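You operate a simulated robot arm through the tools that you are given. There is no shell and no other tool. Be economical: measure what you need, move in short steps, check, and stop when the job is done.

You run a simulated robot arm. Do the job below in one go: nothing can be reset, and whatever is moved stays where it is left.

## Task
Glue the pipe saddle to the mounting plate and clamp it down.
Fine: glue on the plate's middle first; saddle square on the glue; brush back, glue pot shut. Set down upright: pipe saddle. A coat counts when it lies all over at full strength: go over it till it gets no stronger.
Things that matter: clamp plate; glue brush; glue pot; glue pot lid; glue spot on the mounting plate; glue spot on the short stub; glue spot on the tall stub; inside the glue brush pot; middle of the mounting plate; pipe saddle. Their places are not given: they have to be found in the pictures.

It is judged by the outcome, as a careful person would: the job done as asked, and still so three seconds after it is handed in. It fails if anything else is knocked over, pushed out of place, dropped, spilled or broken.

## Robot
A 7-joint arm with a two-finger parallel gripper, fixed in place. Base frame: the origin is at the foot of the arm, x ahead of it, y to its left, z up; the work surface is at about z = 82. Readings come in cm, rad, newtons and seconds.
With the tool pointing down near the work surface it reaches from about 36 to 90 cm from the base axis. Its first joint turns from -2.007 to 2.007 rad. Payload 3.91 kg.
The tool frame sits at the grasp point between the pads (the TCP): z along the fingers, y along the line on which they close. The tips reach 3 cm beyond it. Largest opening 11 cm; finger width 2, thickness 1; the body of the gripper, 4.8 by 11.2 cm, starts 5.5 cm behind the TCP.
Orientation is told as [roll, pitch, yaw] about the base's x, y, z axes, in that order, counted from this pose: with the fingers straight down and closing along the base's y, the tool's x points along the base's -x, its y along +y and its z along -z.

## Interface
- The arm moves only by the tool drive_tool. Its argument "deltas" is a list of rows, each an object (a shift or turn left out is 0, a gripper value left out holds the last) with "delta_pos": the shift along the tool's x, y, z in units of 100 mm (1.0 is 100 mm), a list of three; "rotation": the turn, a rotation vector about the tool's x, y, z in units of 90 degrees (1.0 is 90 degrees), a list of three. In form: [{"delta_pos": [x, y, z], "rotation": [ax, ay, az]}, ...]. A call has 1 to 20 rows; each row is the pose to reach, as a shift and turn from the pose commanded when the call began, along the tool's axes at that moment. "gripper" is the closure, from 0 (fully open) to 1 (shut), set as the call begins (left out, the last holds). A call with a number of a shift or a turn outside -1 to 1 is refused whole. Each row takes 0.2 s and may step no farther than 5 cm and 0.15 rad from the row before; otherwise, or with a gripper value out of range, the whole call is refused. Where a pose cannot be reached the arm comes as near as it can. A force on the tool above 90 N (or 10 N above the force at the start of the call, whichever is more), or a blocked arm, ends the call early, and 0.2 s more pass. The fingers move at their own pace (about 15.3 cm/s each) and stop on an object; they squeeze with about 30 N. The grip force told is the motor's: it shows also when the fingers shut on nothing. Time passes only in rows, and 0.2 s behind the last, so rows that repeat a pose let the fingers close. The reply holds the time, the measured pose of the TCP, the force on the tool along the base axes, the opening and the grip force, in the units named above and with some noise, with the torque about the TCP (base axes, N m) and any sound that the robot's microphone picked up, and new pictures: "pictures" is both (left out), scene, wrist or none.
- Cameras (640 x 400 px; columns grow to the right, rows downward): "scene" is fixed at [39.93, 65.02, 144.99]; the picture's right is [-0.89, -0.46, 0.00], its down [-0.20, 0.38, -0.90] and it looks along [0.41, -0.80, -0.43] (base axes); focal length 376 px, centre (320, 200). "wrist" rides on the gripper at [7.2, 1.7, -10.3] in the tool frame; the picture's right is [-0.23, 0.97, 0.00], its down [-0.76, -0.18, -0.62] and it looks along [-0.61, -0.14, 0.78] (tool axes); focal length 222 px, centre (320, 200).
- raise_lower(by): slides the trunk up (or, below 0, down) by that many cm; the arm rides with it, the base frame stays. It gives what a move gives, with no picture.
- locate(camera, pixels): for up to 12 pixels [column, row] of the newest picture of that camera ("zoom" is the newest enlarged one), the place [x, y, z] in the base frame of the surface seen there, good to about 0.2 cm. The clock stands still meanwhile.
- inspect(camera, box): a new picture of the part [left, top, right, bottom] of that camera's present view, enlarged. The clock stands still meanwhile.
- job_done(): hands the job in; it is judged then, once.

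Keep the steps short. Do not move on a guess: measure, check each grasp and each placing, and mend mistakes. In all there are 80 turns and 200 pictures (those below and enlarged ones count). Leave the gripper open and the arm clear of the work at the hand-in unless told otherwise, and finish with a single line.

The tools are called after "Emit:" as name(argument=value, ...) on one line, values as JSON. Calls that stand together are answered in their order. drive_tool: Moves the arm, as the interface text tells. Its arguments: {"type":"object","properties":{"deltas":{"type":"array","items":{"type":"object","properties":{"delta_pos":{"type":"array","items":{"type":"number"}},"rotation":{"type":"array","items":{"type":"number"}}}}},"gripper":{"type":"number"},"pictures":{"type":"string","enum":["both","scene","wrist","none"]}},"required":["deltas"]} The other tools are called the same way: raise_lower (by) slides the trunk up or down; locate (camera, pixels) gives the place of the surface under pixels of a picture; inspect (camera, box) takes an enlarged picture of a part of a camera's view; job_done () hands the job in.

At the start:

```text
clock: 0.0
tcp_pos: [57.41, -33.93, 117.6]
ee_rot: [-0.001, 0.0, -0.001]
contact_force: [-0.8, -0.2, 1.0]
ft_torque: [0.02, 0.0, -0.04]
width: 10.99
grasp_force: 0.2
trunk travel left (down, up): [-87.5, 11.5]
```

scene: 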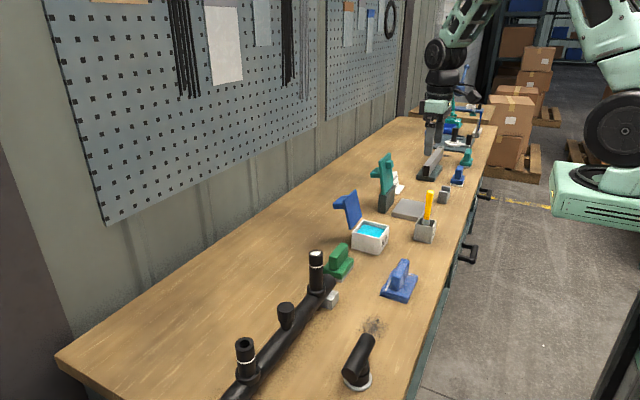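
wrist: 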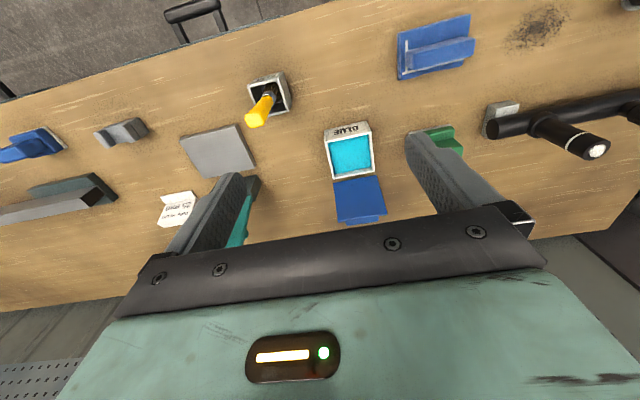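

I see a glue pot (open, blue lid, cyan glue), a brush in its pot, and a grey plate. I'll enlarge the views to identify each item.

Emit:
inspect(camera="scene", box=[320, 140, 480, 260])

Emit:
inspect(camera="scene", box=[400, 80, 500, 200])

Emit:
inspect(camera="wrist", box=[0, 50, 320, 250])

Emit:
inspect(camera="scene", box=[220, 180, 440, 400])

```text
3.33 times, centred on (400, 200) of scene
```

zoom: 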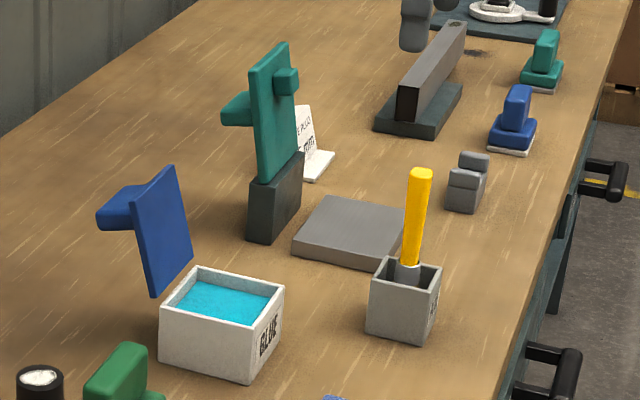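

```text
3.33 times, centred on (450, 140) of scene
```

zoom: 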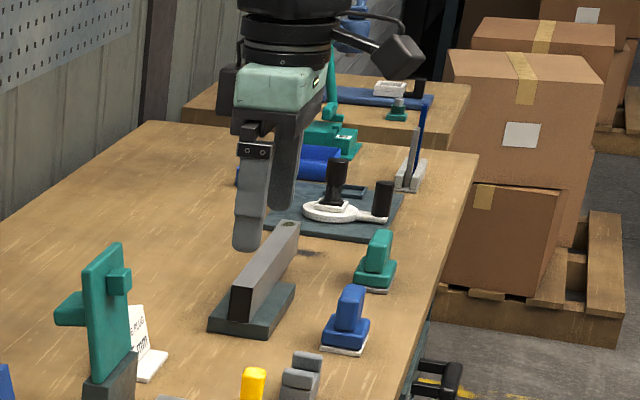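

```text
2.00 times, centred on (160, 150) of wrist
```

zoom: 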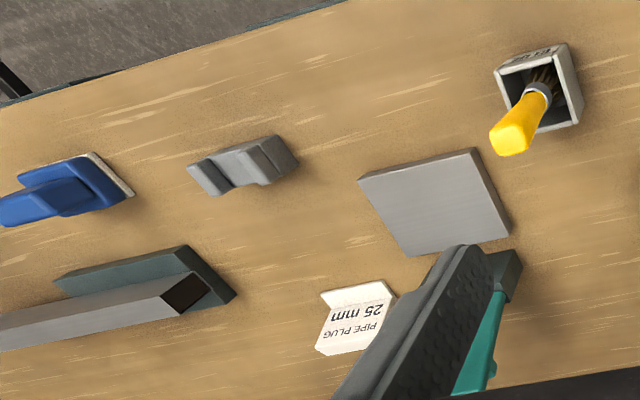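

```text
1.82 times, centred on (330, 290) of scene
```

zoom: 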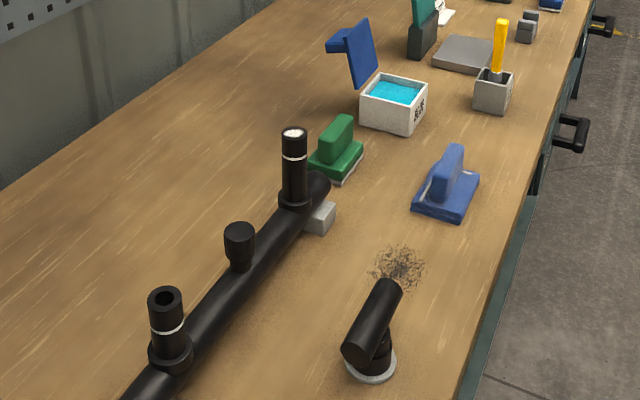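

Mounting plate = flat grey square, saddle = notched grey block, clamp = teal hinged arm, lid = blue hinged. Next I measure places with the wrist view and a scene zoom.

Emit:
locate(camera="wrist", pixels=[[182, 140], [237, 126], [253, 165], [205, 177], [218, 151], [262, 110], [271, 88], [350, 155], [327, 142], [370, 138], [375, 172], [332, 178]])

Emit:
locate(camera="wrist", pixels=[[96, 131], [104, 146], [136, 119], [148, 131], [120, 130], [360, 200], [337, 180], [380, 180], [366, 216], [240, 230], [250, 190], [170, 215]])

Emit:
inspect(camera="scene", box=[330, 140, 460, 260])

```text
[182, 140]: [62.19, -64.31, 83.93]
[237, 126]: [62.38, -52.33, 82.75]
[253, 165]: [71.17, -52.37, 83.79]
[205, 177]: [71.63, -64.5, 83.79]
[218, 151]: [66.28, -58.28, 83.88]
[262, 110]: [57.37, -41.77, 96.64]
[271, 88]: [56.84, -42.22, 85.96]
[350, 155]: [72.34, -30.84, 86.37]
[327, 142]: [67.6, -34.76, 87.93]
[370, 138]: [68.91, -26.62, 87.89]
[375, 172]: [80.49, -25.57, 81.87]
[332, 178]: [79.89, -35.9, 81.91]
```

```text
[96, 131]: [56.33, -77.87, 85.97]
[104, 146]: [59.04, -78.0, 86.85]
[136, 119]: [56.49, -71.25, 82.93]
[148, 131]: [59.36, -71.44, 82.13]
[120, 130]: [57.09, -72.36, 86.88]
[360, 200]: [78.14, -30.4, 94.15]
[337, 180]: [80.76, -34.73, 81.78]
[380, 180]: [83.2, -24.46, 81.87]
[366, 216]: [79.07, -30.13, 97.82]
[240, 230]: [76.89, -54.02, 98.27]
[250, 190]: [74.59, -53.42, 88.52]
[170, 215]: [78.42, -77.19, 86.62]
```

```text
3.33 times, centred on (395, 200) of scene
```

zoom: 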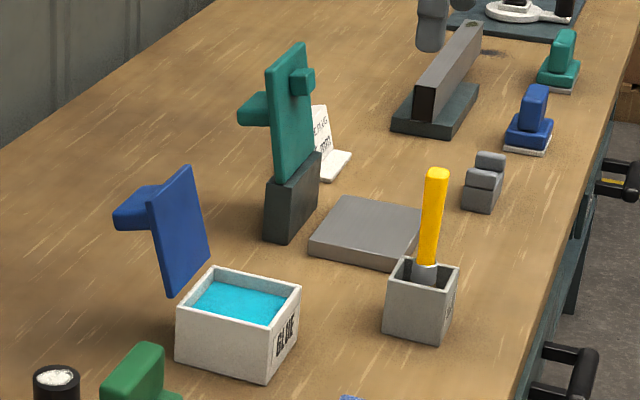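

Plate centre is about (66.9, -58.4), top 83.8. Now locating clamp, lid, brush and saddle points in the zoom.

Emit:
locate(camera="zoom", pixels=[[437, 172], [432, 230], [423, 270], [424, 305], [388, 290], [458, 268], [405, 262], [440, 340], [484, 190], [490, 155], [468, 182], [484, 211]])

Emit:
locate(camera="zoom", pixels=[[290, 60], [301, 80], [255, 108], [290, 150], [275, 195], [312, 165], [290, 235], [185, 175], [130, 210], [175, 285], [205, 250], [240, 300]])

Emit:
locate(camera="zoom", pixels=[[354, 200], [425, 214], [405, 255], [312, 240], [365, 230], [178, 322], [266, 350], [300, 288], [218, 268], [265, 380], [470, 160], [500, 170]])

Emit:
inspect(camera="scene", box=[420, 170, 470, 220])

```text
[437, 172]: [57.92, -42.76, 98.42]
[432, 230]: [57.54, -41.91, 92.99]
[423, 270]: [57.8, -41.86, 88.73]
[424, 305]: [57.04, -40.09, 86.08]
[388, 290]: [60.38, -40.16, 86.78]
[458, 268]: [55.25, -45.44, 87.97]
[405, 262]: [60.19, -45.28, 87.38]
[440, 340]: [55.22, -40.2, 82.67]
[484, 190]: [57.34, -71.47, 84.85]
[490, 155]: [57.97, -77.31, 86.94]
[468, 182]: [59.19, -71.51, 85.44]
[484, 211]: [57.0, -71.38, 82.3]
```

```text
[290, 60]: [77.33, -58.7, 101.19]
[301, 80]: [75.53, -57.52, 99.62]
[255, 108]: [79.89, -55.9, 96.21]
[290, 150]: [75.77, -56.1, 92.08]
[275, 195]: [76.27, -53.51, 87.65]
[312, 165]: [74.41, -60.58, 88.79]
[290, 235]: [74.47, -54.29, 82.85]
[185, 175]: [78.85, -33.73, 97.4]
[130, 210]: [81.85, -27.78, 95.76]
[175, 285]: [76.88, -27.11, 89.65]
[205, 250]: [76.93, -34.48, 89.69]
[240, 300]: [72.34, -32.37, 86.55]
```

```text
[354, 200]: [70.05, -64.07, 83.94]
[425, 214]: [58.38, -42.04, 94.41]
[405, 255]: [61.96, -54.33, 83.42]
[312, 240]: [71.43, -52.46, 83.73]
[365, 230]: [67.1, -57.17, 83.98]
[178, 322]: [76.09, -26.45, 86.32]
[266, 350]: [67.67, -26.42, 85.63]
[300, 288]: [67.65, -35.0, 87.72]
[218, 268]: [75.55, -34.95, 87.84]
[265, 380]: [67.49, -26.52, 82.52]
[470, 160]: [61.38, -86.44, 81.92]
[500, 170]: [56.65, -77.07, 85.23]
```

```text
8.00 times, centred on (445, 195) of scene
```

zoom: 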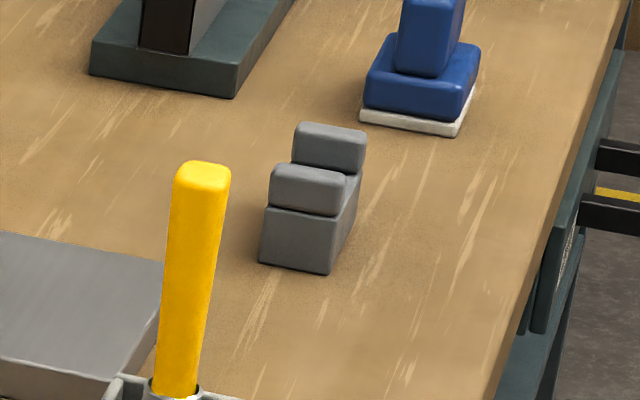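

Brush handle at about (57.7, -42.4), z 88–98.5. Moving above it, fingers open, to look closely.

Emit:
drive_tool(deltas=[{"delta_pos": [0, -0.42, 0.2]}, {"delta_pos": [-0.03, -0.85, 0.4]}, {"delta_pos": [-0.03, -0.85, 0.8]}, {"delta_pos": [-0.03, -0.85, 1.0]}, {"delta_pos": [-0.03, -0.85, 1.0]}], gripper=0)

```text
clock: 1.2
tcp_pos: [57.75, -42.36, 107.42]
ee_rot: [0.0, 0.0, -0.001]
contact_force: [-0.1, 0.6, 0.0]
ft_torque: [0.01, -0.01, 0.01]
width: 11.0
grasp_force: 0.1
trunk travel left (down, up): [-87.5, 11.5]
```

scene: 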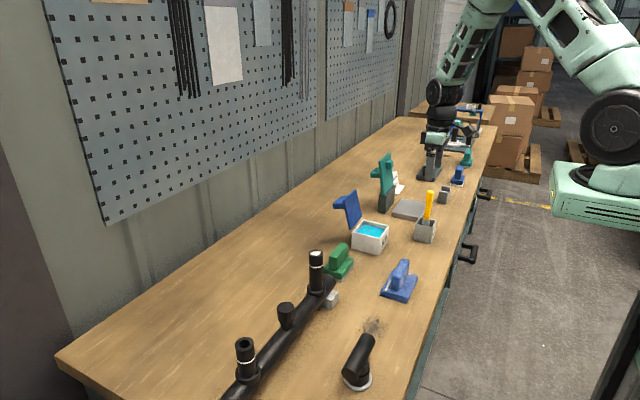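
wrist: 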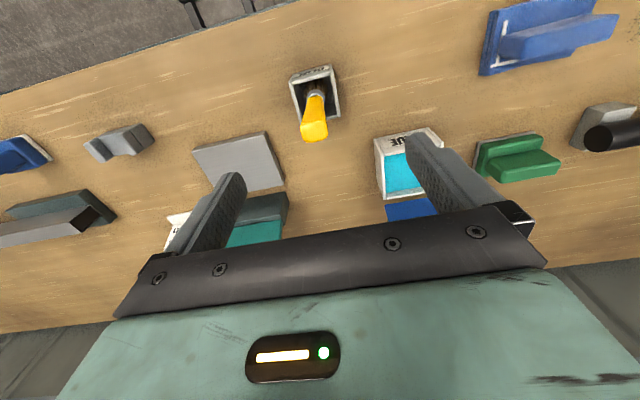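

Zooming on the brush to measure its lean before lowering.

Emit:
inspect(camera="wrist", box=[270, 50, 370, 150])

Emit:
inspect(camera="scene", box=[400, 180, 460, 250])

Emit:
locate(camera="wrist", pixels=[[314, 133], [305, 130], [325, 129], [314, 98], [314, 138], [316, 124]])

```text
4.00 times, centred on (320, 100) of wrist
```

zoom: 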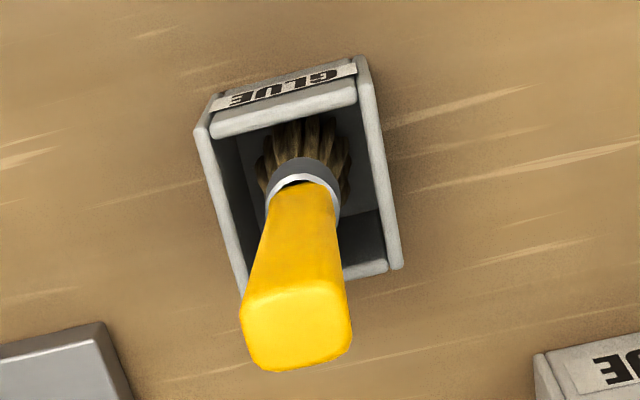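

```text
5.71 times, centred on (430, 215) of scene
```

zoom: 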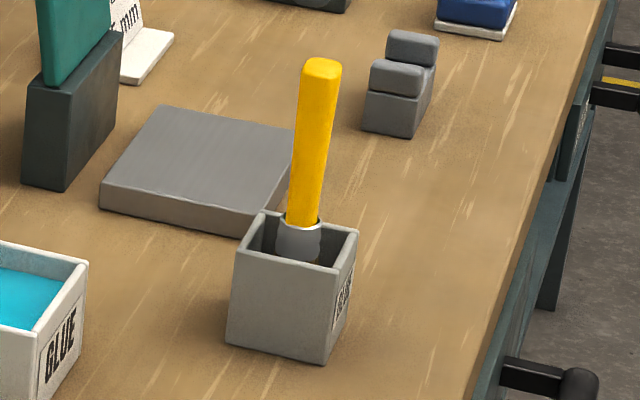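

```text
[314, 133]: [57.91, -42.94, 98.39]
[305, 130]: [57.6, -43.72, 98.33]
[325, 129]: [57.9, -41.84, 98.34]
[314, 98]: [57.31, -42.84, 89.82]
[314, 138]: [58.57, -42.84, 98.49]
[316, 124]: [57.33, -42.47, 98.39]
```

Handle is about 2 cm square, upright, centred (57.9, -42.8). Lower 10 cm first.

Emit:
drive_tool(deltas=[{"delta_pos": [-0.01, -0.045, 0.3]}, {"delta_pos": [-0.01, -0.045, 0.6]}, {"delta_pos": [-0.01, -0.045, 0.9]}, {"delta_pos": [-0.01, -0.045, 0.9]}], pictures="none")

Emit:
drive_tool(deltas=[{"delta_pos": [0, 0, 0.15]}, {"delta_pos": [0, 0, 0.3]}, {"delta_pos": [0, 0, 0.3]}], pictures="none")

Emit:
drive_tool(deltas=[{"delta_pos": [0, 0, 0]}, {"delta_pos": [0, 0, 0]}, {"delta_pos": [0, 0, 0]}, {"delta_pos": [0, 0, 0]}], gripper=1)

```text
clock: 2.2
tcp_pos: [58.04, -42.74, 98.46]
ee_rot: [0.0, 0.001, 0.001]
contact_force: [-0.2, -0.3, -0.2]
ft_torque: [0.02, 0.01, 0.0]
width: 11.01
grasp_force: 0.0
trunk travel left (down, up): [-87.5, 11.5]
```

```text
clock: 3.0
tcp_pos: [58.03, -42.65, 95.61]
ee_rot: [-0.001, 0.0, -0.001]
contact_force: [0.8, 0.2, -0.1]
ft_torque: [-0.01, 0.01, -0.01]
width: 10.98
grasp_force: 0.0
trunk travel left (down, up): [-87.5, 11.5]
```

```text
clock: 4.0
tcp_pos: [57.94, -42.65, 95.5]
ee_rot: [0.0, 0.0, 0.001]
contact_force: [-0.5, -1.3, 0.2]
ft_torque: [-0.01, 0.0, -0.03]
width: 2.32
grasp_force: 30.5
trunk travel left (down, up): [-87.5, 11.5]
```

scene: 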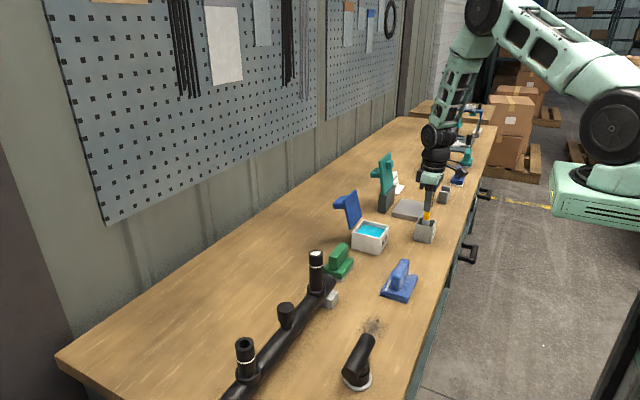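
wrist: 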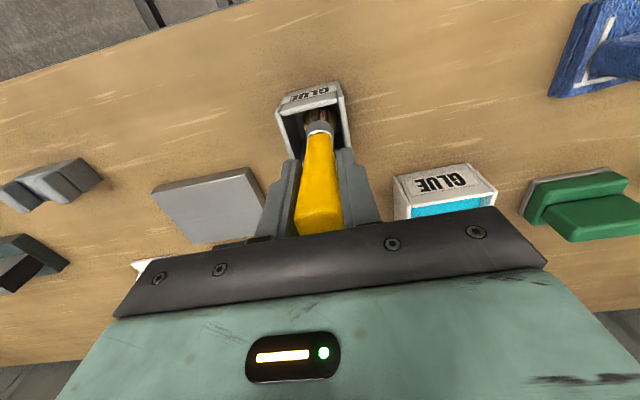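

Gripped (2.3 cm). Lift straight up 10 cm and look at the bristles.

Emit:
drive_tool(deltas=[{"delta_pos": [0, 0, -0.2]}, {"delta_pos": [0, 0, -0.5]}, {"delta_pos": [0, 0, -0.8]}, {"delta_pos": [0, 0, -1.0]}, {"delta_pos": [0, 0, -1.0]}])

Emit:
inspect(camera="scene", box=[400, 140, 470, 250])

Emit:
inspect(camera="wrist", box=[240, 60, 400, 240])

```text
clock: 5.2
tcp_pos: [57.85, -42.82, 105.75]
ee_rot: [0.0, 0.0, 0.001]
contact_force: [-0.1, 0.8, -0.7]
ft_torque: [0.03, -0.02, 0.0]
width: 2.32
grasp_force: 29.9
trunk travel left (down, up): [-87.5, 11.5]
```

scene: 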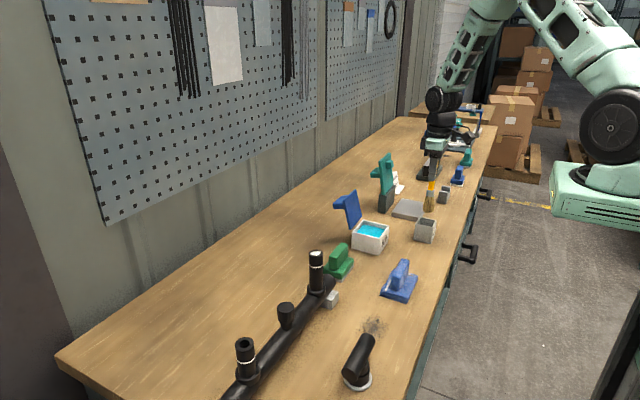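
wrist: 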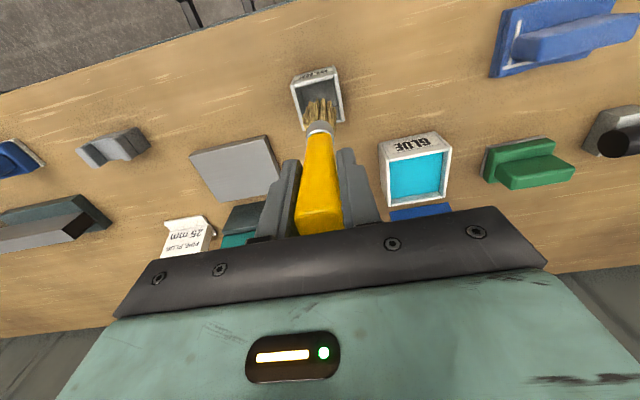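

```text
3.64 times, centred on (435, 195) of scene
```

zoom: 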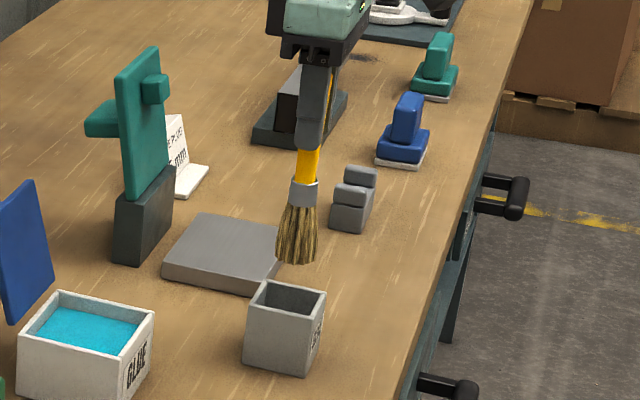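

```text
2.22 times, centred on (320, 150) of wrist
```

zoom: 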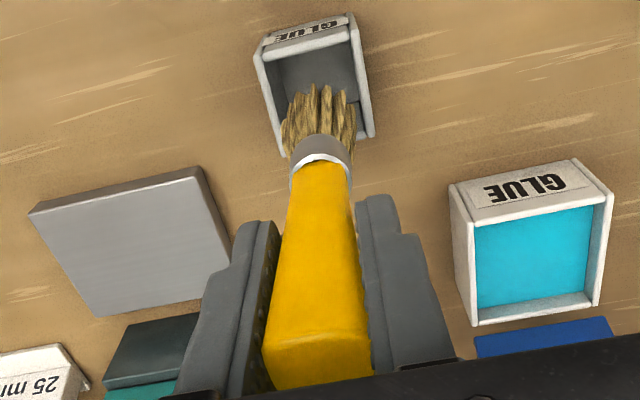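

Locate the bristle tip.

Emit:
locate(camera="scene", pixels=[[428, 211], [424, 210], [432, 210], [429, 198], [430, 205]])

Emit:
locate(camera="wrist", pixels=[[305, 103], [318, 98], [330, 103], [318, 112], [415, 178], [384, 145], [446, 140], [389, 202], [446, 194]])

```text
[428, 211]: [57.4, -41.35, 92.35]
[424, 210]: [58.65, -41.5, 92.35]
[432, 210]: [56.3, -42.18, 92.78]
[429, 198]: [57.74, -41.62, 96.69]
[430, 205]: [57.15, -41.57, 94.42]
```

```text
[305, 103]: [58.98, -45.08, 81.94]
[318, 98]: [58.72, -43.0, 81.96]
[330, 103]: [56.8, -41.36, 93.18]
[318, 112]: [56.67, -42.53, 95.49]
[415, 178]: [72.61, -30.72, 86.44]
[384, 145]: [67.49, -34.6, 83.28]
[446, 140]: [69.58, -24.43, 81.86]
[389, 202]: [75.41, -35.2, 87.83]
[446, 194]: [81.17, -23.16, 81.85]
```

Tip is about 13.4 cm below the TCP, centred under it. Go over the glue pot centre (71.8, -30.7) at this height.

Emit:
drive_tool(deltas=[{"delta_pos": [-0.3, 0.26, 0]}, {"delta_pos": [-0.6, 0.52, 0]}, {"delta_pos": [-0.9, 0.78, 0]}, {"delta_pos": [-0.9, 0.78, 0]}], pictures="none")

Emit:
drive_tool(deltas=[{"delta_pos": [-0.25, 0.22, 0]}, {"delta_pos": [-0.49, 0.43, 0]}, {"delta_pos": [-0.49, 0.43, 0]}, {"delta_pos": [-0.49, 0.43, 0]}])

Emit:
inspect(camera="scene", box=[320, 150, 430, 260])

```text
clock: 6.2
tcp_pos: [67.06, -34.92, 105.38]
ee_rot: [0.0, 0.002, 0.0]
contact_force: [-0.4, -0.4, -1.3]
ft_torque: [-0.02, -0.02, 0.04]
width: 2.32
grasp_force: 30.5
trunk travel left (down, up): [-87.5, 11.5]
```

```text
clock: 7.2
tcp_pos: [71.67, -30.56, 105.42]
ee_rot: [0.001, -0.001, 0.0]
contact_force: [-0.2, -0.3, -1.4]
ft_torque: [-0.04, -0.03, 0.0]
width: 2.3
grasp_force: 30.1
trunk travel left (down, up): [-87.5, 11.5]
```

scene: 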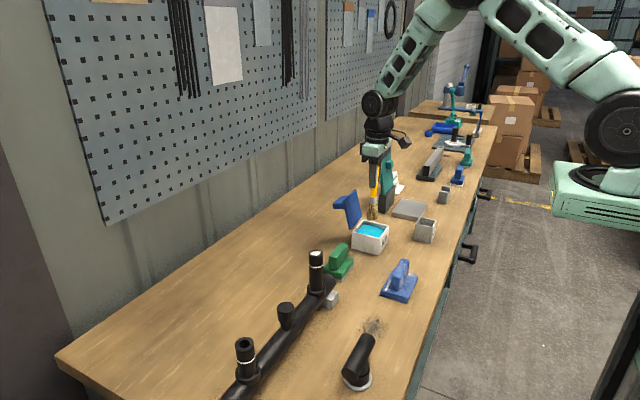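
wrist: 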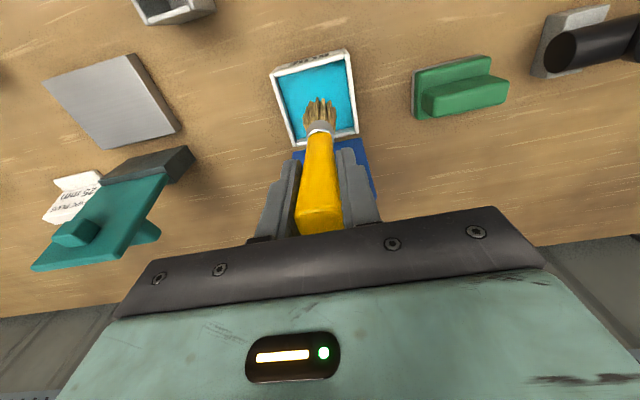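

```text
3.64 times, centred on (375, 205) of scene
```

zoom: 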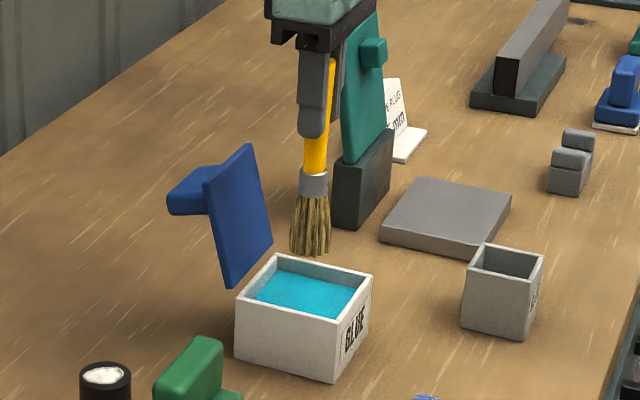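

Brush is over the glue. Lower 7.2 cm to dip about 1.5 cm, and come up again.

Emit:
drive_tool(deltas=[{"delta_pos": [0, 0, 0.3]}, {"delta_pos": [0, 0, 0.55]}, {"delta_pos": [0, 0, 0.7]}, {"delta_pos": [0, 0, 0.72]}, {"delta_pos": [0, 0, 0.72]}], pictures="wrist")

Emit:
drive_tool(deltas=[{"delta_pos": [0, 0, -0.2]}, {"delta_pos": [0, 0, -0.45]}, {"delta_pos": [0, 0, -0.72]}, {"delta_pos": [0, 0, -0.9]}, {"delta_pos": [0, 0, -0.9]}], pictures="scene")

Emit:
inspect(camera="scene", box=[320, 140, 430, 250])

```text
clock: 8.4
tcp_pos: [71.77, -30.64, 98.39]
ee_rot: [-0.004, -0.002, 0.0]
contact_force: [2.9, -2.4, 22.8]
ft_torque: [0.24, -0.33, 0.01]
width: 2.29
grasp_force: 29.8
trunk travel left (down, up): [-87.5, 11.5]
```

wrist: 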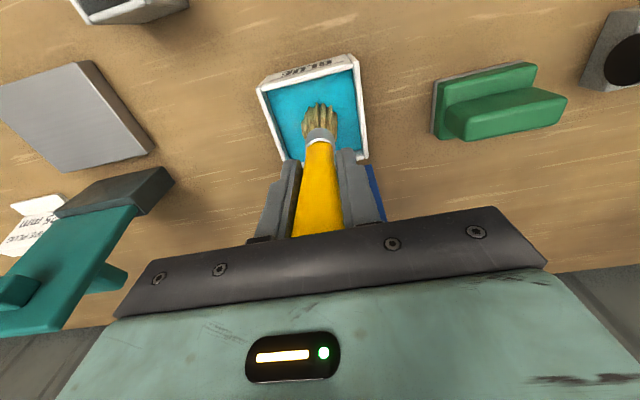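

```text
clock: 9.6
tcp_pos: [71.71, -30.7, 107.38]
ee_rot: [-0.001, 0.001, 0.0]
contact_force: [-0.3, -0.2, -0.8]
ft_torque: [-0.02, 0.01, -0.01]
width: 2.32
grasp_force: 29.6
trunk travel left (down, up): [-87.5, 11.5]
```

scene: 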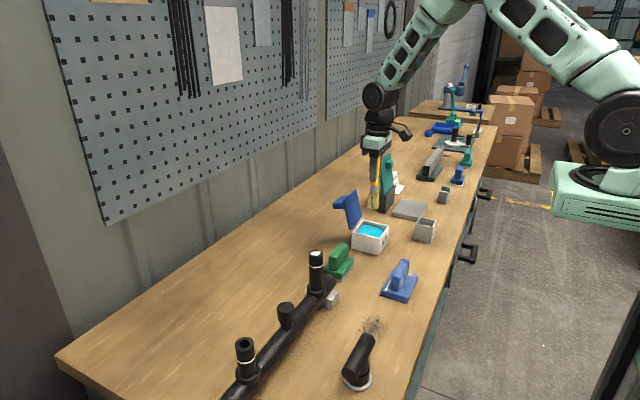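

```text
3.64 times, centred on (375, 195) of scene
```

zoom: 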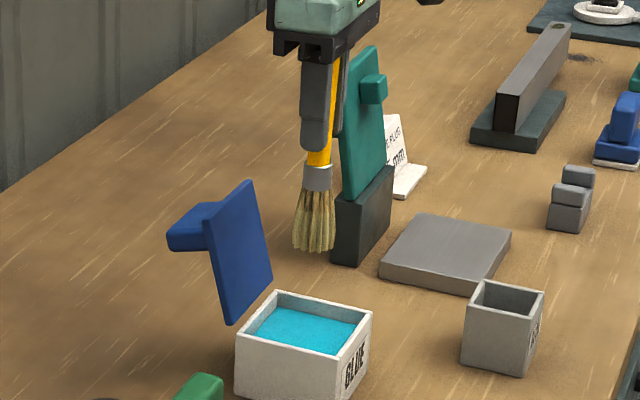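

The dip met 22 N resistance. Checking whether the bristles took glue and whether the brush slipped.

Emit:
inspect(camera="scene", box=[355, 170, 395, 220])

Emit:
locate(camera="scene", pixels=[[373, 208], [370, 207], [377, 207], [374, 190], [374, 202]])

```text
8.00 times, centred on (375, 195) of scene
```

zoom: 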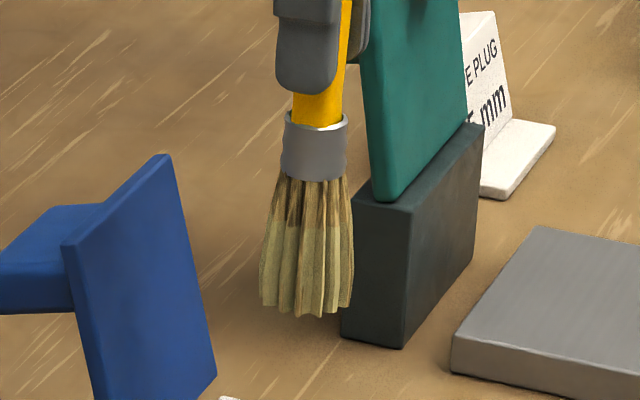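

```text
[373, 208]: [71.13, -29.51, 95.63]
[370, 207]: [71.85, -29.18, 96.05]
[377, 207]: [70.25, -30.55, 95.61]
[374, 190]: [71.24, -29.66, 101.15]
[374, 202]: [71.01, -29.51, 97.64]
```

The bristles' lower part turned paler (wet), and the brush slid about 1.2 cm up in the grip; tip is now about 12.2 below the TCP. Carry it high to above the plate centre (66.9, -58.4).

Emit:
drive_tool(deltas=[{"delta_pos": [0.15, -0.3, 0]}, {"delta_pos": [0.3, -0.65, 0]}, {"delta_pos": [0.48, -1.0, 0]}, {"delta_pos": [0.48, -1.0, 0]}], pictures="none")

Emit:
drive_tool(deltas=[{"delta_pos": [0, -0.4, 0]}, {"delta_pos": [0, -0.7, 0]}, {"delta_pos": [0, -0.97, 0]}, {"delta_pos": [0, -0.97, 0]}], pictures="none")

Emit:
drive_tool(deltas=[{"delta_pos": [0, -0.4, 0]}, {"delta_pos": [0, -0.8, 0.3]}, {"delta_pos": [0, -0.8, 0.7]}, {"delta_pos": [0, -0.8, 0.85]}, {"delta_pos": [0, -0.8, 0.85]}])

Emit:
inspect(camera="scene", box=[360, 150, 460, 240])

```text
clock: 10.6
tcp_pos: [67.01, -40.71, 107.4]
ee_rot: [0.0, 0.0, 0.0]
contact_force: [-0.3, -0.2, 0.0]
ft_torque: [-0.04, -0.03, -0.02]
width: 2.31
grasp_force: 29.9
trunk travel left (down, up): [-87.5, 11.5]
```

```text
clock: 11.6
tcp_pos: [67.01, -50.5, 107.31]
ee_rot: [0.0, 0.0, 0.001]
contact_force: [-0.7, -0.4, -2.0]
ft_torque: [-0.08, 0.03, 0.0]
width: 2.35
grasp_force: 29.8
trunk travel left (down, up): [-87.5, 11.5]
```

```text
clock: 12.8
tcp_pos: [66.85, -58.55, 98.84]
ee_rot: [0.001, 0.001, 0.0]
contact_force: [0.0, -0.2, -0.7]
ft_torque: [0.02, 0.0, 0.04]
width: 2.27
grasp_force: 29.9
trunk travel left (down, up): [-87.5, 11.5]
```

scene: 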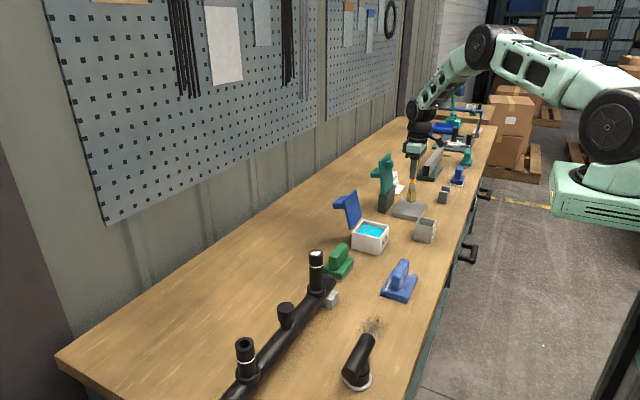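
wrist: 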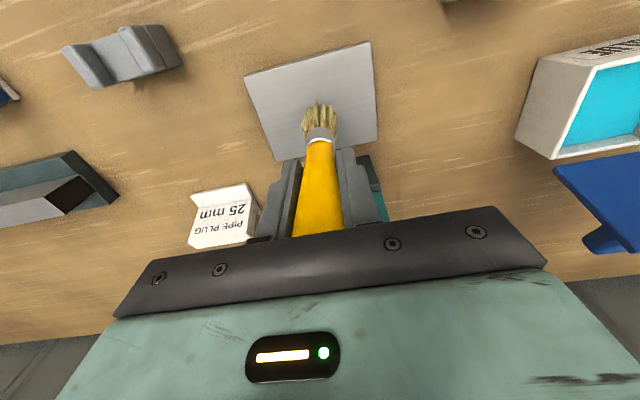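

```text
4.44 times, centred on (410, 195) of scene
```

zoom: 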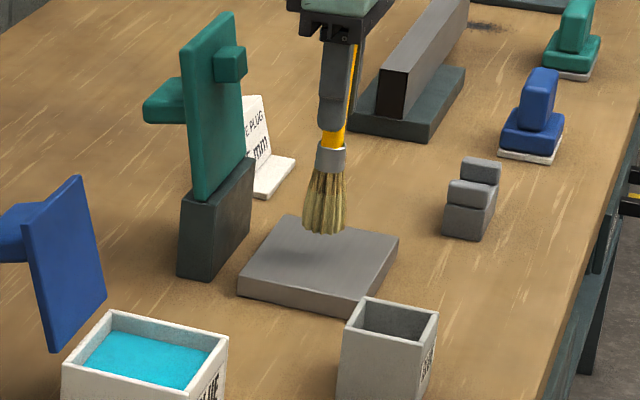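

Brush over the plate's middle. Lower 2.6 cm to touch and read the force.

Emit:
drive_tool(deltas=[{"delta_pos": [0, 0.01, 0.15]}, {"delta_pos": [0, 0.01, 0.22]}, {"delta_pos": [0, 0.01, 0.26]}, {"delta_pos": [0, 0.01, 0.26]}], pictures="wrist")

Emit:
inspect(camera="scene", box=[380, 180, 440, 230])

```text
clock: 13.8
tcp_pos: [66.98, -58.36, 96.44]
ee_rot: [0.001, 0.001, 0.0]
contact_force: [-0.1, -0.5, 0.2]
ft_torque: [0.03, 0.07, -0.01]
width: 2.29
grasp_force: 30.2
trunk travel left (down, up): [-87.5, 11.5]
```

wrist: 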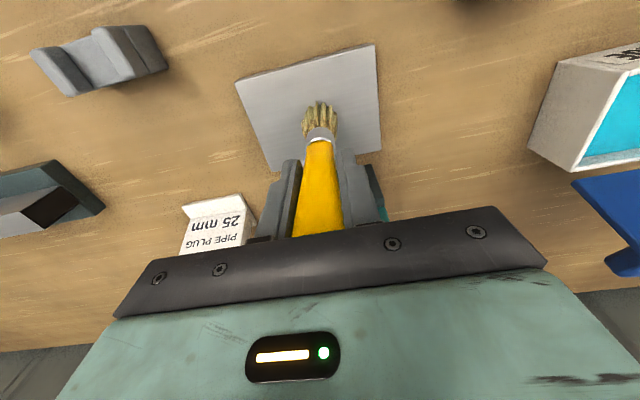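

```text
8.00 times, centred on (410, 205) of scene
```

zoom: 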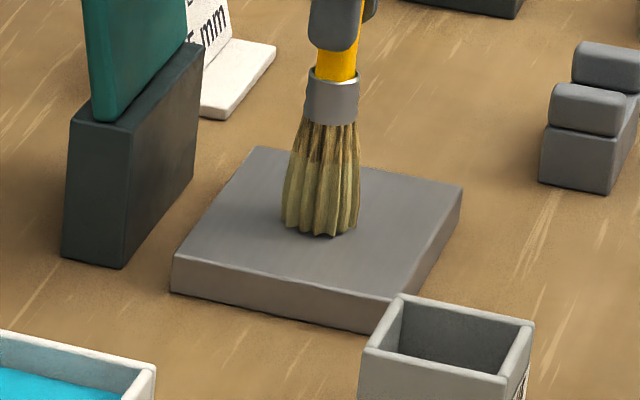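

Nearly touching. Lower 0.5 cm more and make a short stroke along y.

Emit:
drive_tool(deltas=[{"delta_pos": [0, 0, 0.03]}, {"delta_pos": [0, 0, 0.05]}, {"delta_pos": [0, 0.08, 0.05]}, {"delta_pos": [0, 0.15, 0.05]}, {"delta_pos": [0, 0.08, 0.05]}, {"delta_pos": [0, 0, 0.05]}, {"delta_pos": [0, -0.08, 0.05]}, {"delta_pos": [0, -0.15, 0.05]}, {"delta_pos": [0, -0.08, 0.05]}, {"delta_pos": [0, 0, 0.05]}], pictures="wrist")

Emit:
inspect(camera="scene", box=[380, 180, 440, 230])

Emit:
inspect(camera="wrist", box=[220, 30, 400, 190])

```text
clock: 16.0
tcp_pos: [66.76, -58.43, 95.74]
ee_rot: [0.001, 0.002, 0.001]
contact_force: [-0.8, -3.3, 11.1]
ft_torque: [-0.52, 0.08, 0.0]
width: 2.31
grasp_force: 29.9
trunk travel left (down, up): [-87.5, 11.5]
```

wrist: 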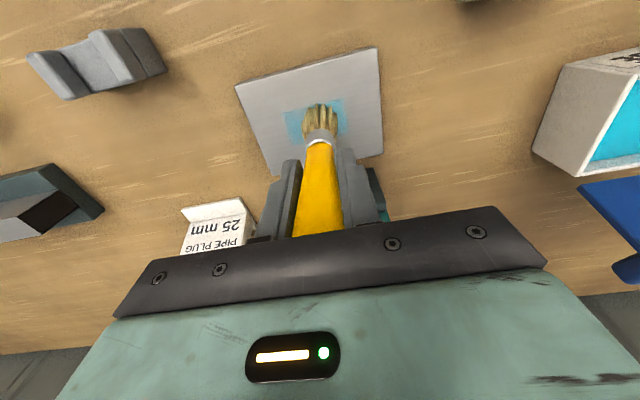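

```text
8.00 times, centred on (410, 205) of scene
```

zoom: 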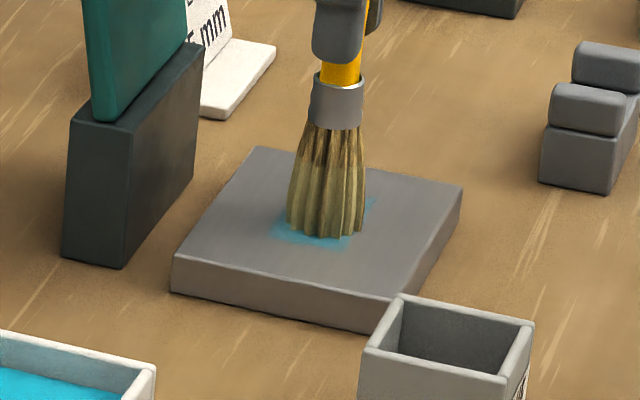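

```text
2.50 times, centred on (310, 110) of wrist
```

zoom: 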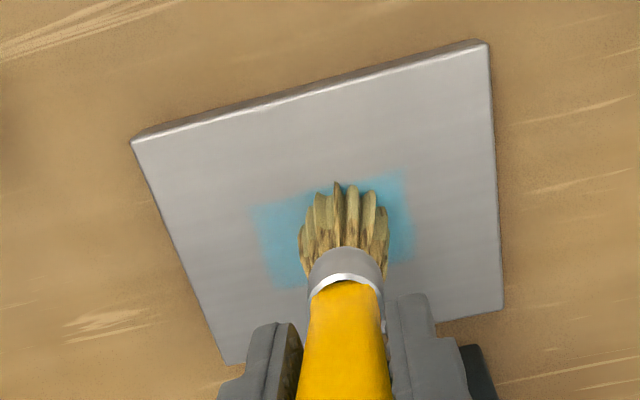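

Glue is going on. Add crosswise strokes, then lift to look.

Emit:
drive_tool(deltas=[{"delta_pos": [0.08, 0.05, 0]}, {"delta_pos": [0.1, 0.15, 0]}, {"delta_pos": [0, 0.15, 0]}, {"delta_pos": [-0.1, 0.15, 0]}, {"delta_pos": [-0.1, 0.05, 0]}, {"delta_pos": [-0.1, -0.05, 0]}, {"delta_pos": [-0.1, -0.15, 0]}, {"delta_pos": [0, -0.15, 0]}, {"delta_pos": [0.1, -0.15, 0]}, {"delta_pos": [0.1, -0.05, 0]}, {"delta_pos": [0.05, 0, 0]}, {"delta_pos": [0, 0, 0]}], pictures="none")

Emit:
drive_tool(deltas=[{"delta_pos": [0, 0, -0.2]}, {"delta_pos": [0, 0, -0.6]}, {"delta_pos": [0.2, 0, -0.9]}, {"delta_pos": [0.2, 0, -0.9]}])

Emit:
inspect(camera="scene", box=[370, 160, 450, 230])

Emit:
inspect(camera="wrist", box=[230, 30, 410, 190])

```text
clock: 18.6
tcp_pos: [66.88, -58.35, 95.79]
ee_rot: [-0.001, 0.0, 0.0]
contact_force: [-0.3, -0.8, 1.8]
ft_torque: [-0.15, 0.03, 0.01]
width: 2.3
grasp_force: 30.1
trunk travel left (down, up): [-87.5, 11.5]
```

```text
clock: 19.6
tcp_pos: [64.83, -58.32, 104.9]
ee_rot: [0.0, 0.001, 0.0]
contact_force: [0.6, 0.6, -1.3]
ft_torque: [0.0, -0.01, 0.01]
width: 2.29
grasp_force: 30.5
trunk travel left (down, up): [-87.5, 11.5]
```

scene: 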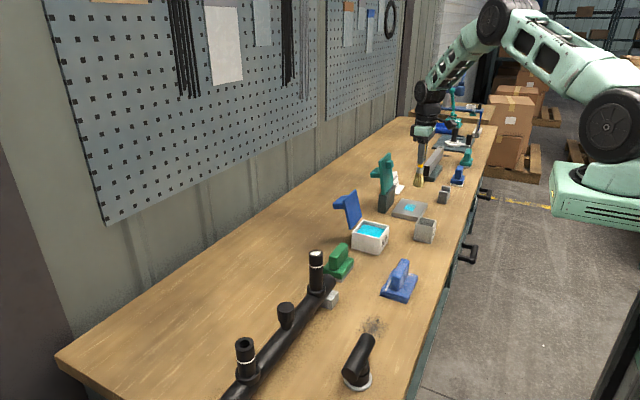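
wrist: 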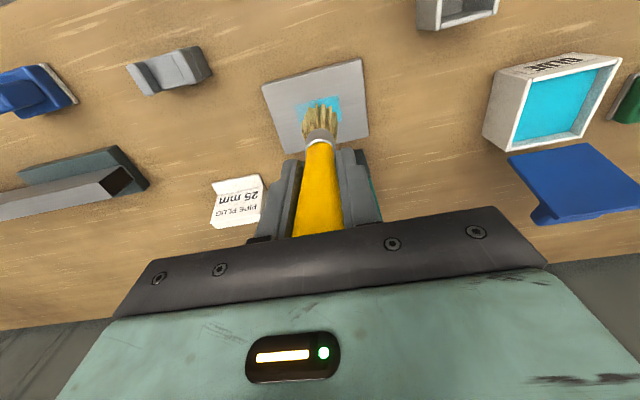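

```text
5.71 times, centred on (410, 195) of scene
```

zoom: 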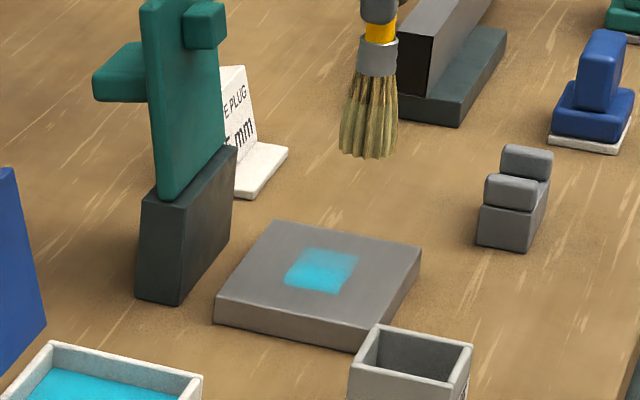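

```text
2.50 times, centred on (320, 110) of wrist
```

zoom: 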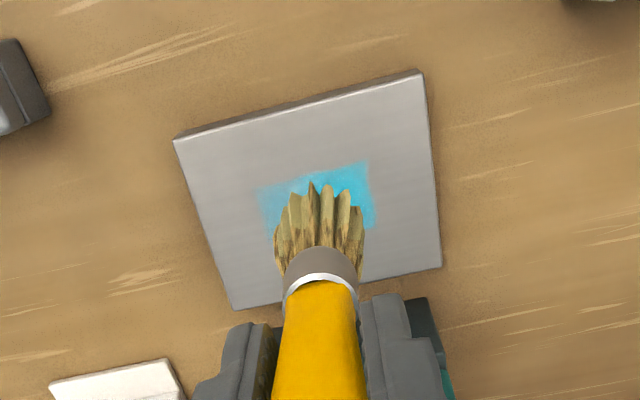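

Spot is strong near one side, fading at others. Locating its corners.

Emit:
locate(camera="scene", pixels=[[404, 210], [414.4, 211.3], [416.7, 204.7], [408, 203.3], [410.5, 207], [392, 213], [419, 221], [443, 205], [402, 199]])

Emit:
inspect(camera="scene", box=[395, 195, 430, 220])

```text
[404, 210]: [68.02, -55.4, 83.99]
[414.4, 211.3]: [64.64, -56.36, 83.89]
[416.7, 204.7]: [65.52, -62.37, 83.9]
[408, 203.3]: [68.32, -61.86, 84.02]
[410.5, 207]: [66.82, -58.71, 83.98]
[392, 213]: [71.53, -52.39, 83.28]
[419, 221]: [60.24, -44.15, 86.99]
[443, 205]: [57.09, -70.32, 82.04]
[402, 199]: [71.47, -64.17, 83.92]
```

```text
16.00 times, centred on (412, 208) of scene
```

zoom: 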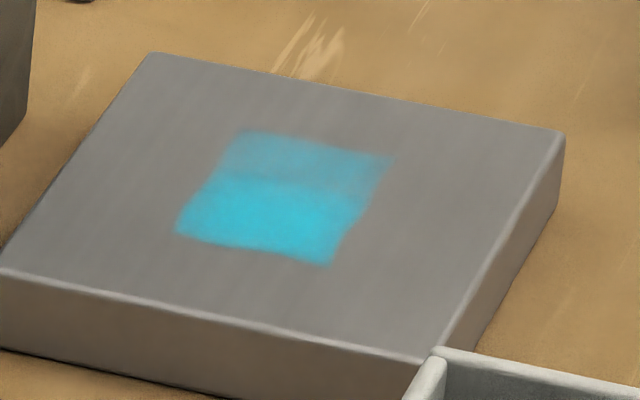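

The +y half is at full strength, the -y half fainter. Go back down and stroke over the -y half (y -61 to -58).

Emit:
drive_tool(deltas=[{"delta_pos": [-0.19, -0.15, 0]}, {"delta_pos": [-0.19, -0.15, 0.4]}, {"delta_pos": [-0.19, -0.15, 0.75]}, {"delta_pos": [-0.19, -0.15, 0.88]}, {"delta_pos": [-0.19, -0.15, 0.88]}], pictures="none")

Emit:
drive_tool(deltas=[{"delta_pos": [0, 0, 0.05]}, {"delta_pos": [0.08, 0, 0.05]}, {"delta_pos": [0.08, -0.1, 0.05]}, {"delta_pos": [0, -0.1, 0.05]}, {"delta_pos": [-0.08, -0.1, 0.05]}, {"delta_pos": [-0.08, 0, 0.05]}, {"delta_pos": [-0.08, 0.1, 0.05]}, {"delta_pos": [0, 0.1, 0.05]}, {"delta_pos": [0.08, 0.1, 0.05]}, {"delta_pos": [0.08, 0, 0.05]}, {"delta_pos": [0.08, -0.1, 0.05]}, {"delta_pos": [0, -0.1, 0.05]}, {"delta_pos": [-0.08, -0.1, 0.05]}, {"delta_pos": [-0.08, 0, 0.05]}, {"delta_pos": [0, 0, 0.05]}], pictures="none")

Emit:
drive_tool(deltas=[{"delta_pos": [0, 0, -0.2]}, {"delta_pos": [0, 0, -0.6]}, {"delta_pos": [0.2, 0, -0.95]}, {"delta_pos": [0.2, 0, -0.95]}], pictures="none")

Emit:
inspect(camera="scene", box=[395, 195, 430, 220])

Emit:
inspect(camera="scene", box=[370, 150, 450, 210])

```text
clock: 20.8
tcp_pos: [66.9, -59.83, 95.95]
ee_rot: [0.002, 0.0, -0.001]
contact_force: [-0.5, -0.5, -0.7]
ft_torque: [-0.02, 0.03, 0.01]
width: 2.31
grasp_force: 29.9
trunk travel left (down, up): [-87.5, 11.5]
```

```text
clock: 24.0
tcp_pos: [66.75, -59.81, 95.39]
ee_rot: [-0.002, -0.001, 0.004]
contact_force: [-0.4, 0.4, -1.3]
ft_torque: [0.0, 0.02, 0.0]
width: 2.31
grasp_force: 30.2
trunk travel left (down, up): [-87.5, 11.5]
```

```text
clock: 25.0
tcp_pos: [64.85, -59.94, 105.1]
ee_rot: [-0.001, 0.0, 0.002]
contact_force: [0.3, 0.5, -0.8]
ft_torque: [-0.05, -0.01, 0.01]
width: 2.3
grasp_force: 30.2
trunk travel left (down, up): [-87.5, 11.5]
```

```text
16.00 times, centred on (412, 208) of scene
```

zoom: 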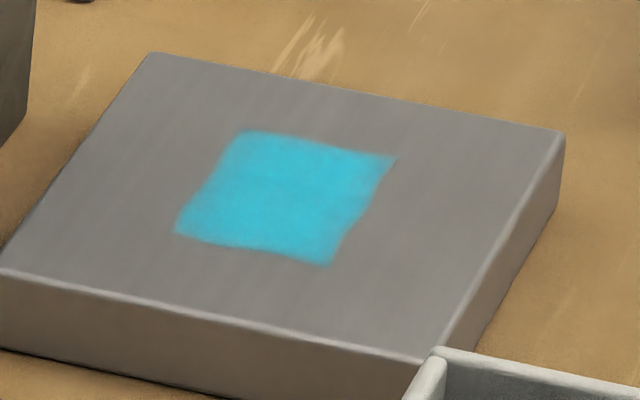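

```text
6.67 times, centred on (410, 180) of scene
```

zoom: 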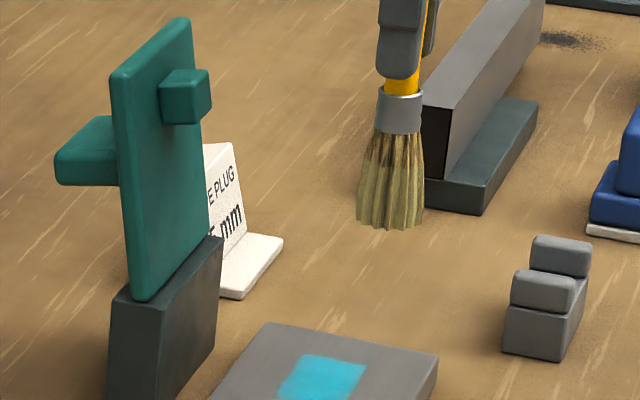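

Now even. One more full pass over the whole spot (x 66.7±1, y -61 to -56.5) to see if it still gets stronger.

Emit:
drive_tool(deltas=[{"delta_pos": [-0.19, -0.1, 0]}, {"delta_pos": [-0.19, -0.1, 0.4]}, {"delta_pos": [-0.19, -0.1, 0.75]}, {"delta_pos": [-0.19, -0.1, 0.95]}, {"delta_pos": [-0.19, -0.1, 0.97]}], pictures="none")

Emit:
drive_tool(deltas=[{"delta_pos": [0.1, 0, 0]}, {"delta_pos": [0.1, 0.12, 0]}, {"delta_pos": [0.1, 0.24, 0]}, {"delta_pos": [0.1, 0.36, 0]}, {"delta_pos": [0.1, 0.45, 0]}, {"delta_pos": [0, 0.45, 0]}, {"delta_pos": [0, 0.33, 0]}, {"delta_pos": [0, 0.21, 0]}, {"delta_pos": [0, 0.1, 0]}, {"delta_pos": [0, 0, 0]}, {"delta_pos": [-0.1, 0, 0]}, {"delta_pos": [-0.1, 0.12, 0]}, {"delta_pos": [-0.1, 0.24, 0]}, {"delta_pos": [-0.1, 0.36, 0]}, {"delta_pos": [-0.1, 0.45, 0]}, {"delta_pos": [0, 0.45, 0]}, {"delta_pos": [0, 0.3, 0]}, {"delta_pos": [0, 0.2, 0]}], pictures="none")

Emit:
drive_tool(deltas=[{"delta_pos": [0, 0, -0.2]}, {"delta_pos": [0, 0, -0.6]}, {"delta_pos": [0.2, 0, -0.95]}, {"delta_pos": [0.2, 0, -0.95]}], pictures="none")

Emit:
inspect(camera="scene", box=[395, 195, 430, 220])

```text
clock: 26.2
tcp_pos: [66.92, -60.8, 95.55]
ee_rot: [-0.002, -0.003, 0.003]
contact_force: [0.1, 3.0, 12.2]
ft_torque: [0.37, -0.13, 0.04]
width: 2.3
grasp_force: 29.9
trunk travel left (down, up): [-87.5, 11.5]
```

```text
clock: 30.0
tcp_pos: [66.9, -58.79, 95.31]
ee_rot: [0.0, 0.001, 0.001]
contact_force: [0.9, 0.9, -1.3]
ft_torque: [0.03, 0.01, 0.02]
width: 2.27
grasp_force: 30.1
trunk travel left (down, up): [-87.5, 11.5]
```

```text
clock: 31.0
tcp_pos: [64.8, -58.76, 104.97]
ee_rot: [0.0, 0.002, 0.0]
contact_force: [-0.2, 0.1, -0.1]
ft_torque: [0.0, 0.03, -0.04]
width: 2.3
grasp_force: 30.0
trunk travel left (down, up): [-87.5, 11.5]
```

```text
16.00 times, centred on (412, 208) of scene
```

zoom: 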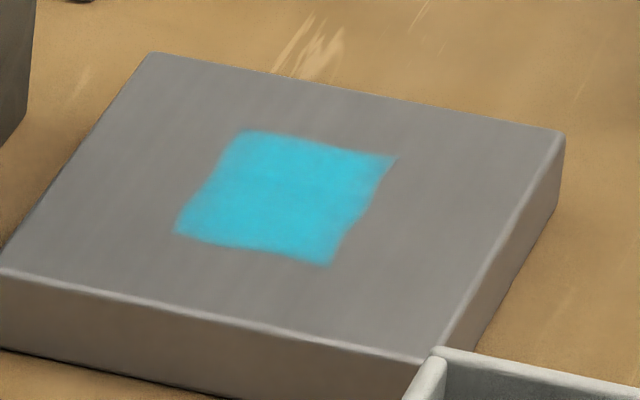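

Looks unchanged, but the brush may be dry, so I'll re-dip once and go over it again to be sure it gets no stronger.

Emit:
drive_tool(deltas=[{"delta_pos": [-0.2, 0.35, 0]}, {"delta_pos": [-0.3, 0.7, 0]}, {"delta_pos": [-0.4, 1.0, 0]}, {"delta_pos": [-0.4, 1.0, 0]}], pictures="none")

Emit:
drive_tool(deltas=[{"delta_pos": [-0.1, 0.35, 0]}, {"delta_pos": [-0.2, 0.7, 0]}, {"delta_pos": [-0.29, 1.0, 0]}, {"delta_pos": [-0.29, 1.0, 0]}], pictures="none")

Emit:
drive_tool(deltas=[{"delta_pos": [0, 0.4, 0]}, {"delta_pos": [0, 0.8, 0]}, {"delta_pos": [0, 0.8, 0.3]}, {"delta_pos": [0, 0.8, 0.55]}, {"delta_pos": [0, 0.8, 0.68]}, {"delta_pos": [0, 0.8, 0.7]}])

Emit:
inspect(camera="scene", box=[345, 190, 395, 250])

```text
clock: 32.0
tcp_pos: [68.73, -48.94, 104.88]
ee_rot: [-0.001, 0.0, 0.0]
contact_force: [0.1, 0.2, -0.6]
ft_torque: [0.0, 0.0, -0.01]
width: 2.32
grasp_force: 29.9
trunk travel left (down, up): [-87.5, 11.5]
```

```text
clock: 33.0
tcp_pos: [71.77, -38.85, 105.03]
ee_rot: [-0.001, 0.0, 0.0]
contact_force: [0.6, -0.4, -1.4]
ft_torque: [-0.01, -0.03, 0.01]
width: 2.33
grasp_force: 29.9
trunk travel left (down, up): [-87.5, 11.5]
```

```text
clock: 34.4
tcp_pos: [71.67, -30.83, 97.88]
ee_rot: [-0.002, 0.0, 0.0]
contact_force: [-0.2, 0.5, 3.0]
ft_torque: [0.06, 0.04, 0.0]
width: 2.34
grasp_force: 30.5
trunk travel left (down, up): [-87.5, 11.5]
```

scene: 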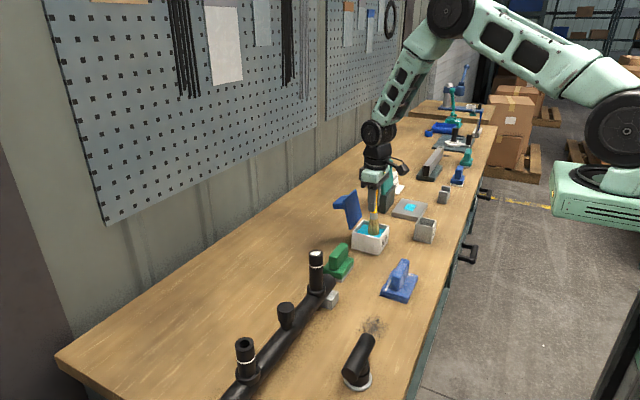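
wrist: 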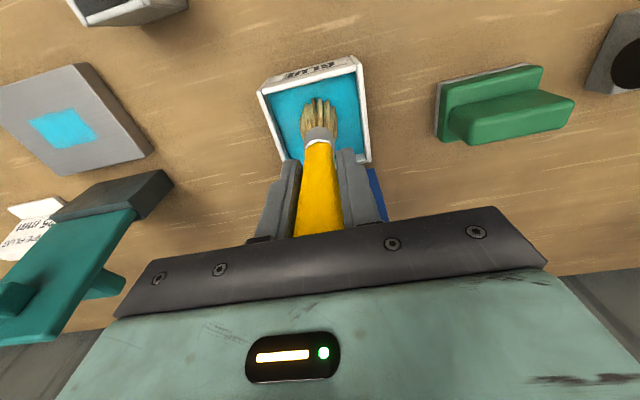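

```text
6.67 times, centred on (370, 220) of scene
```

zoom: 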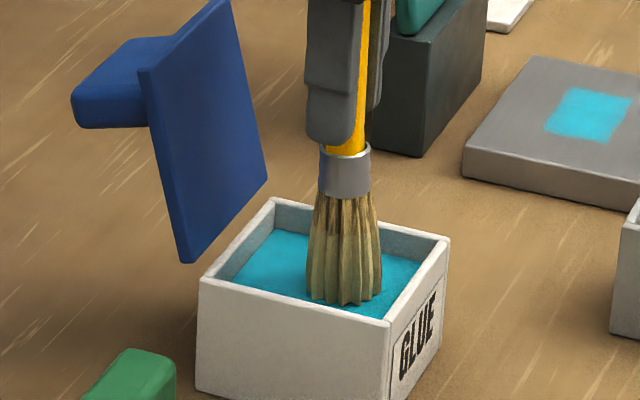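

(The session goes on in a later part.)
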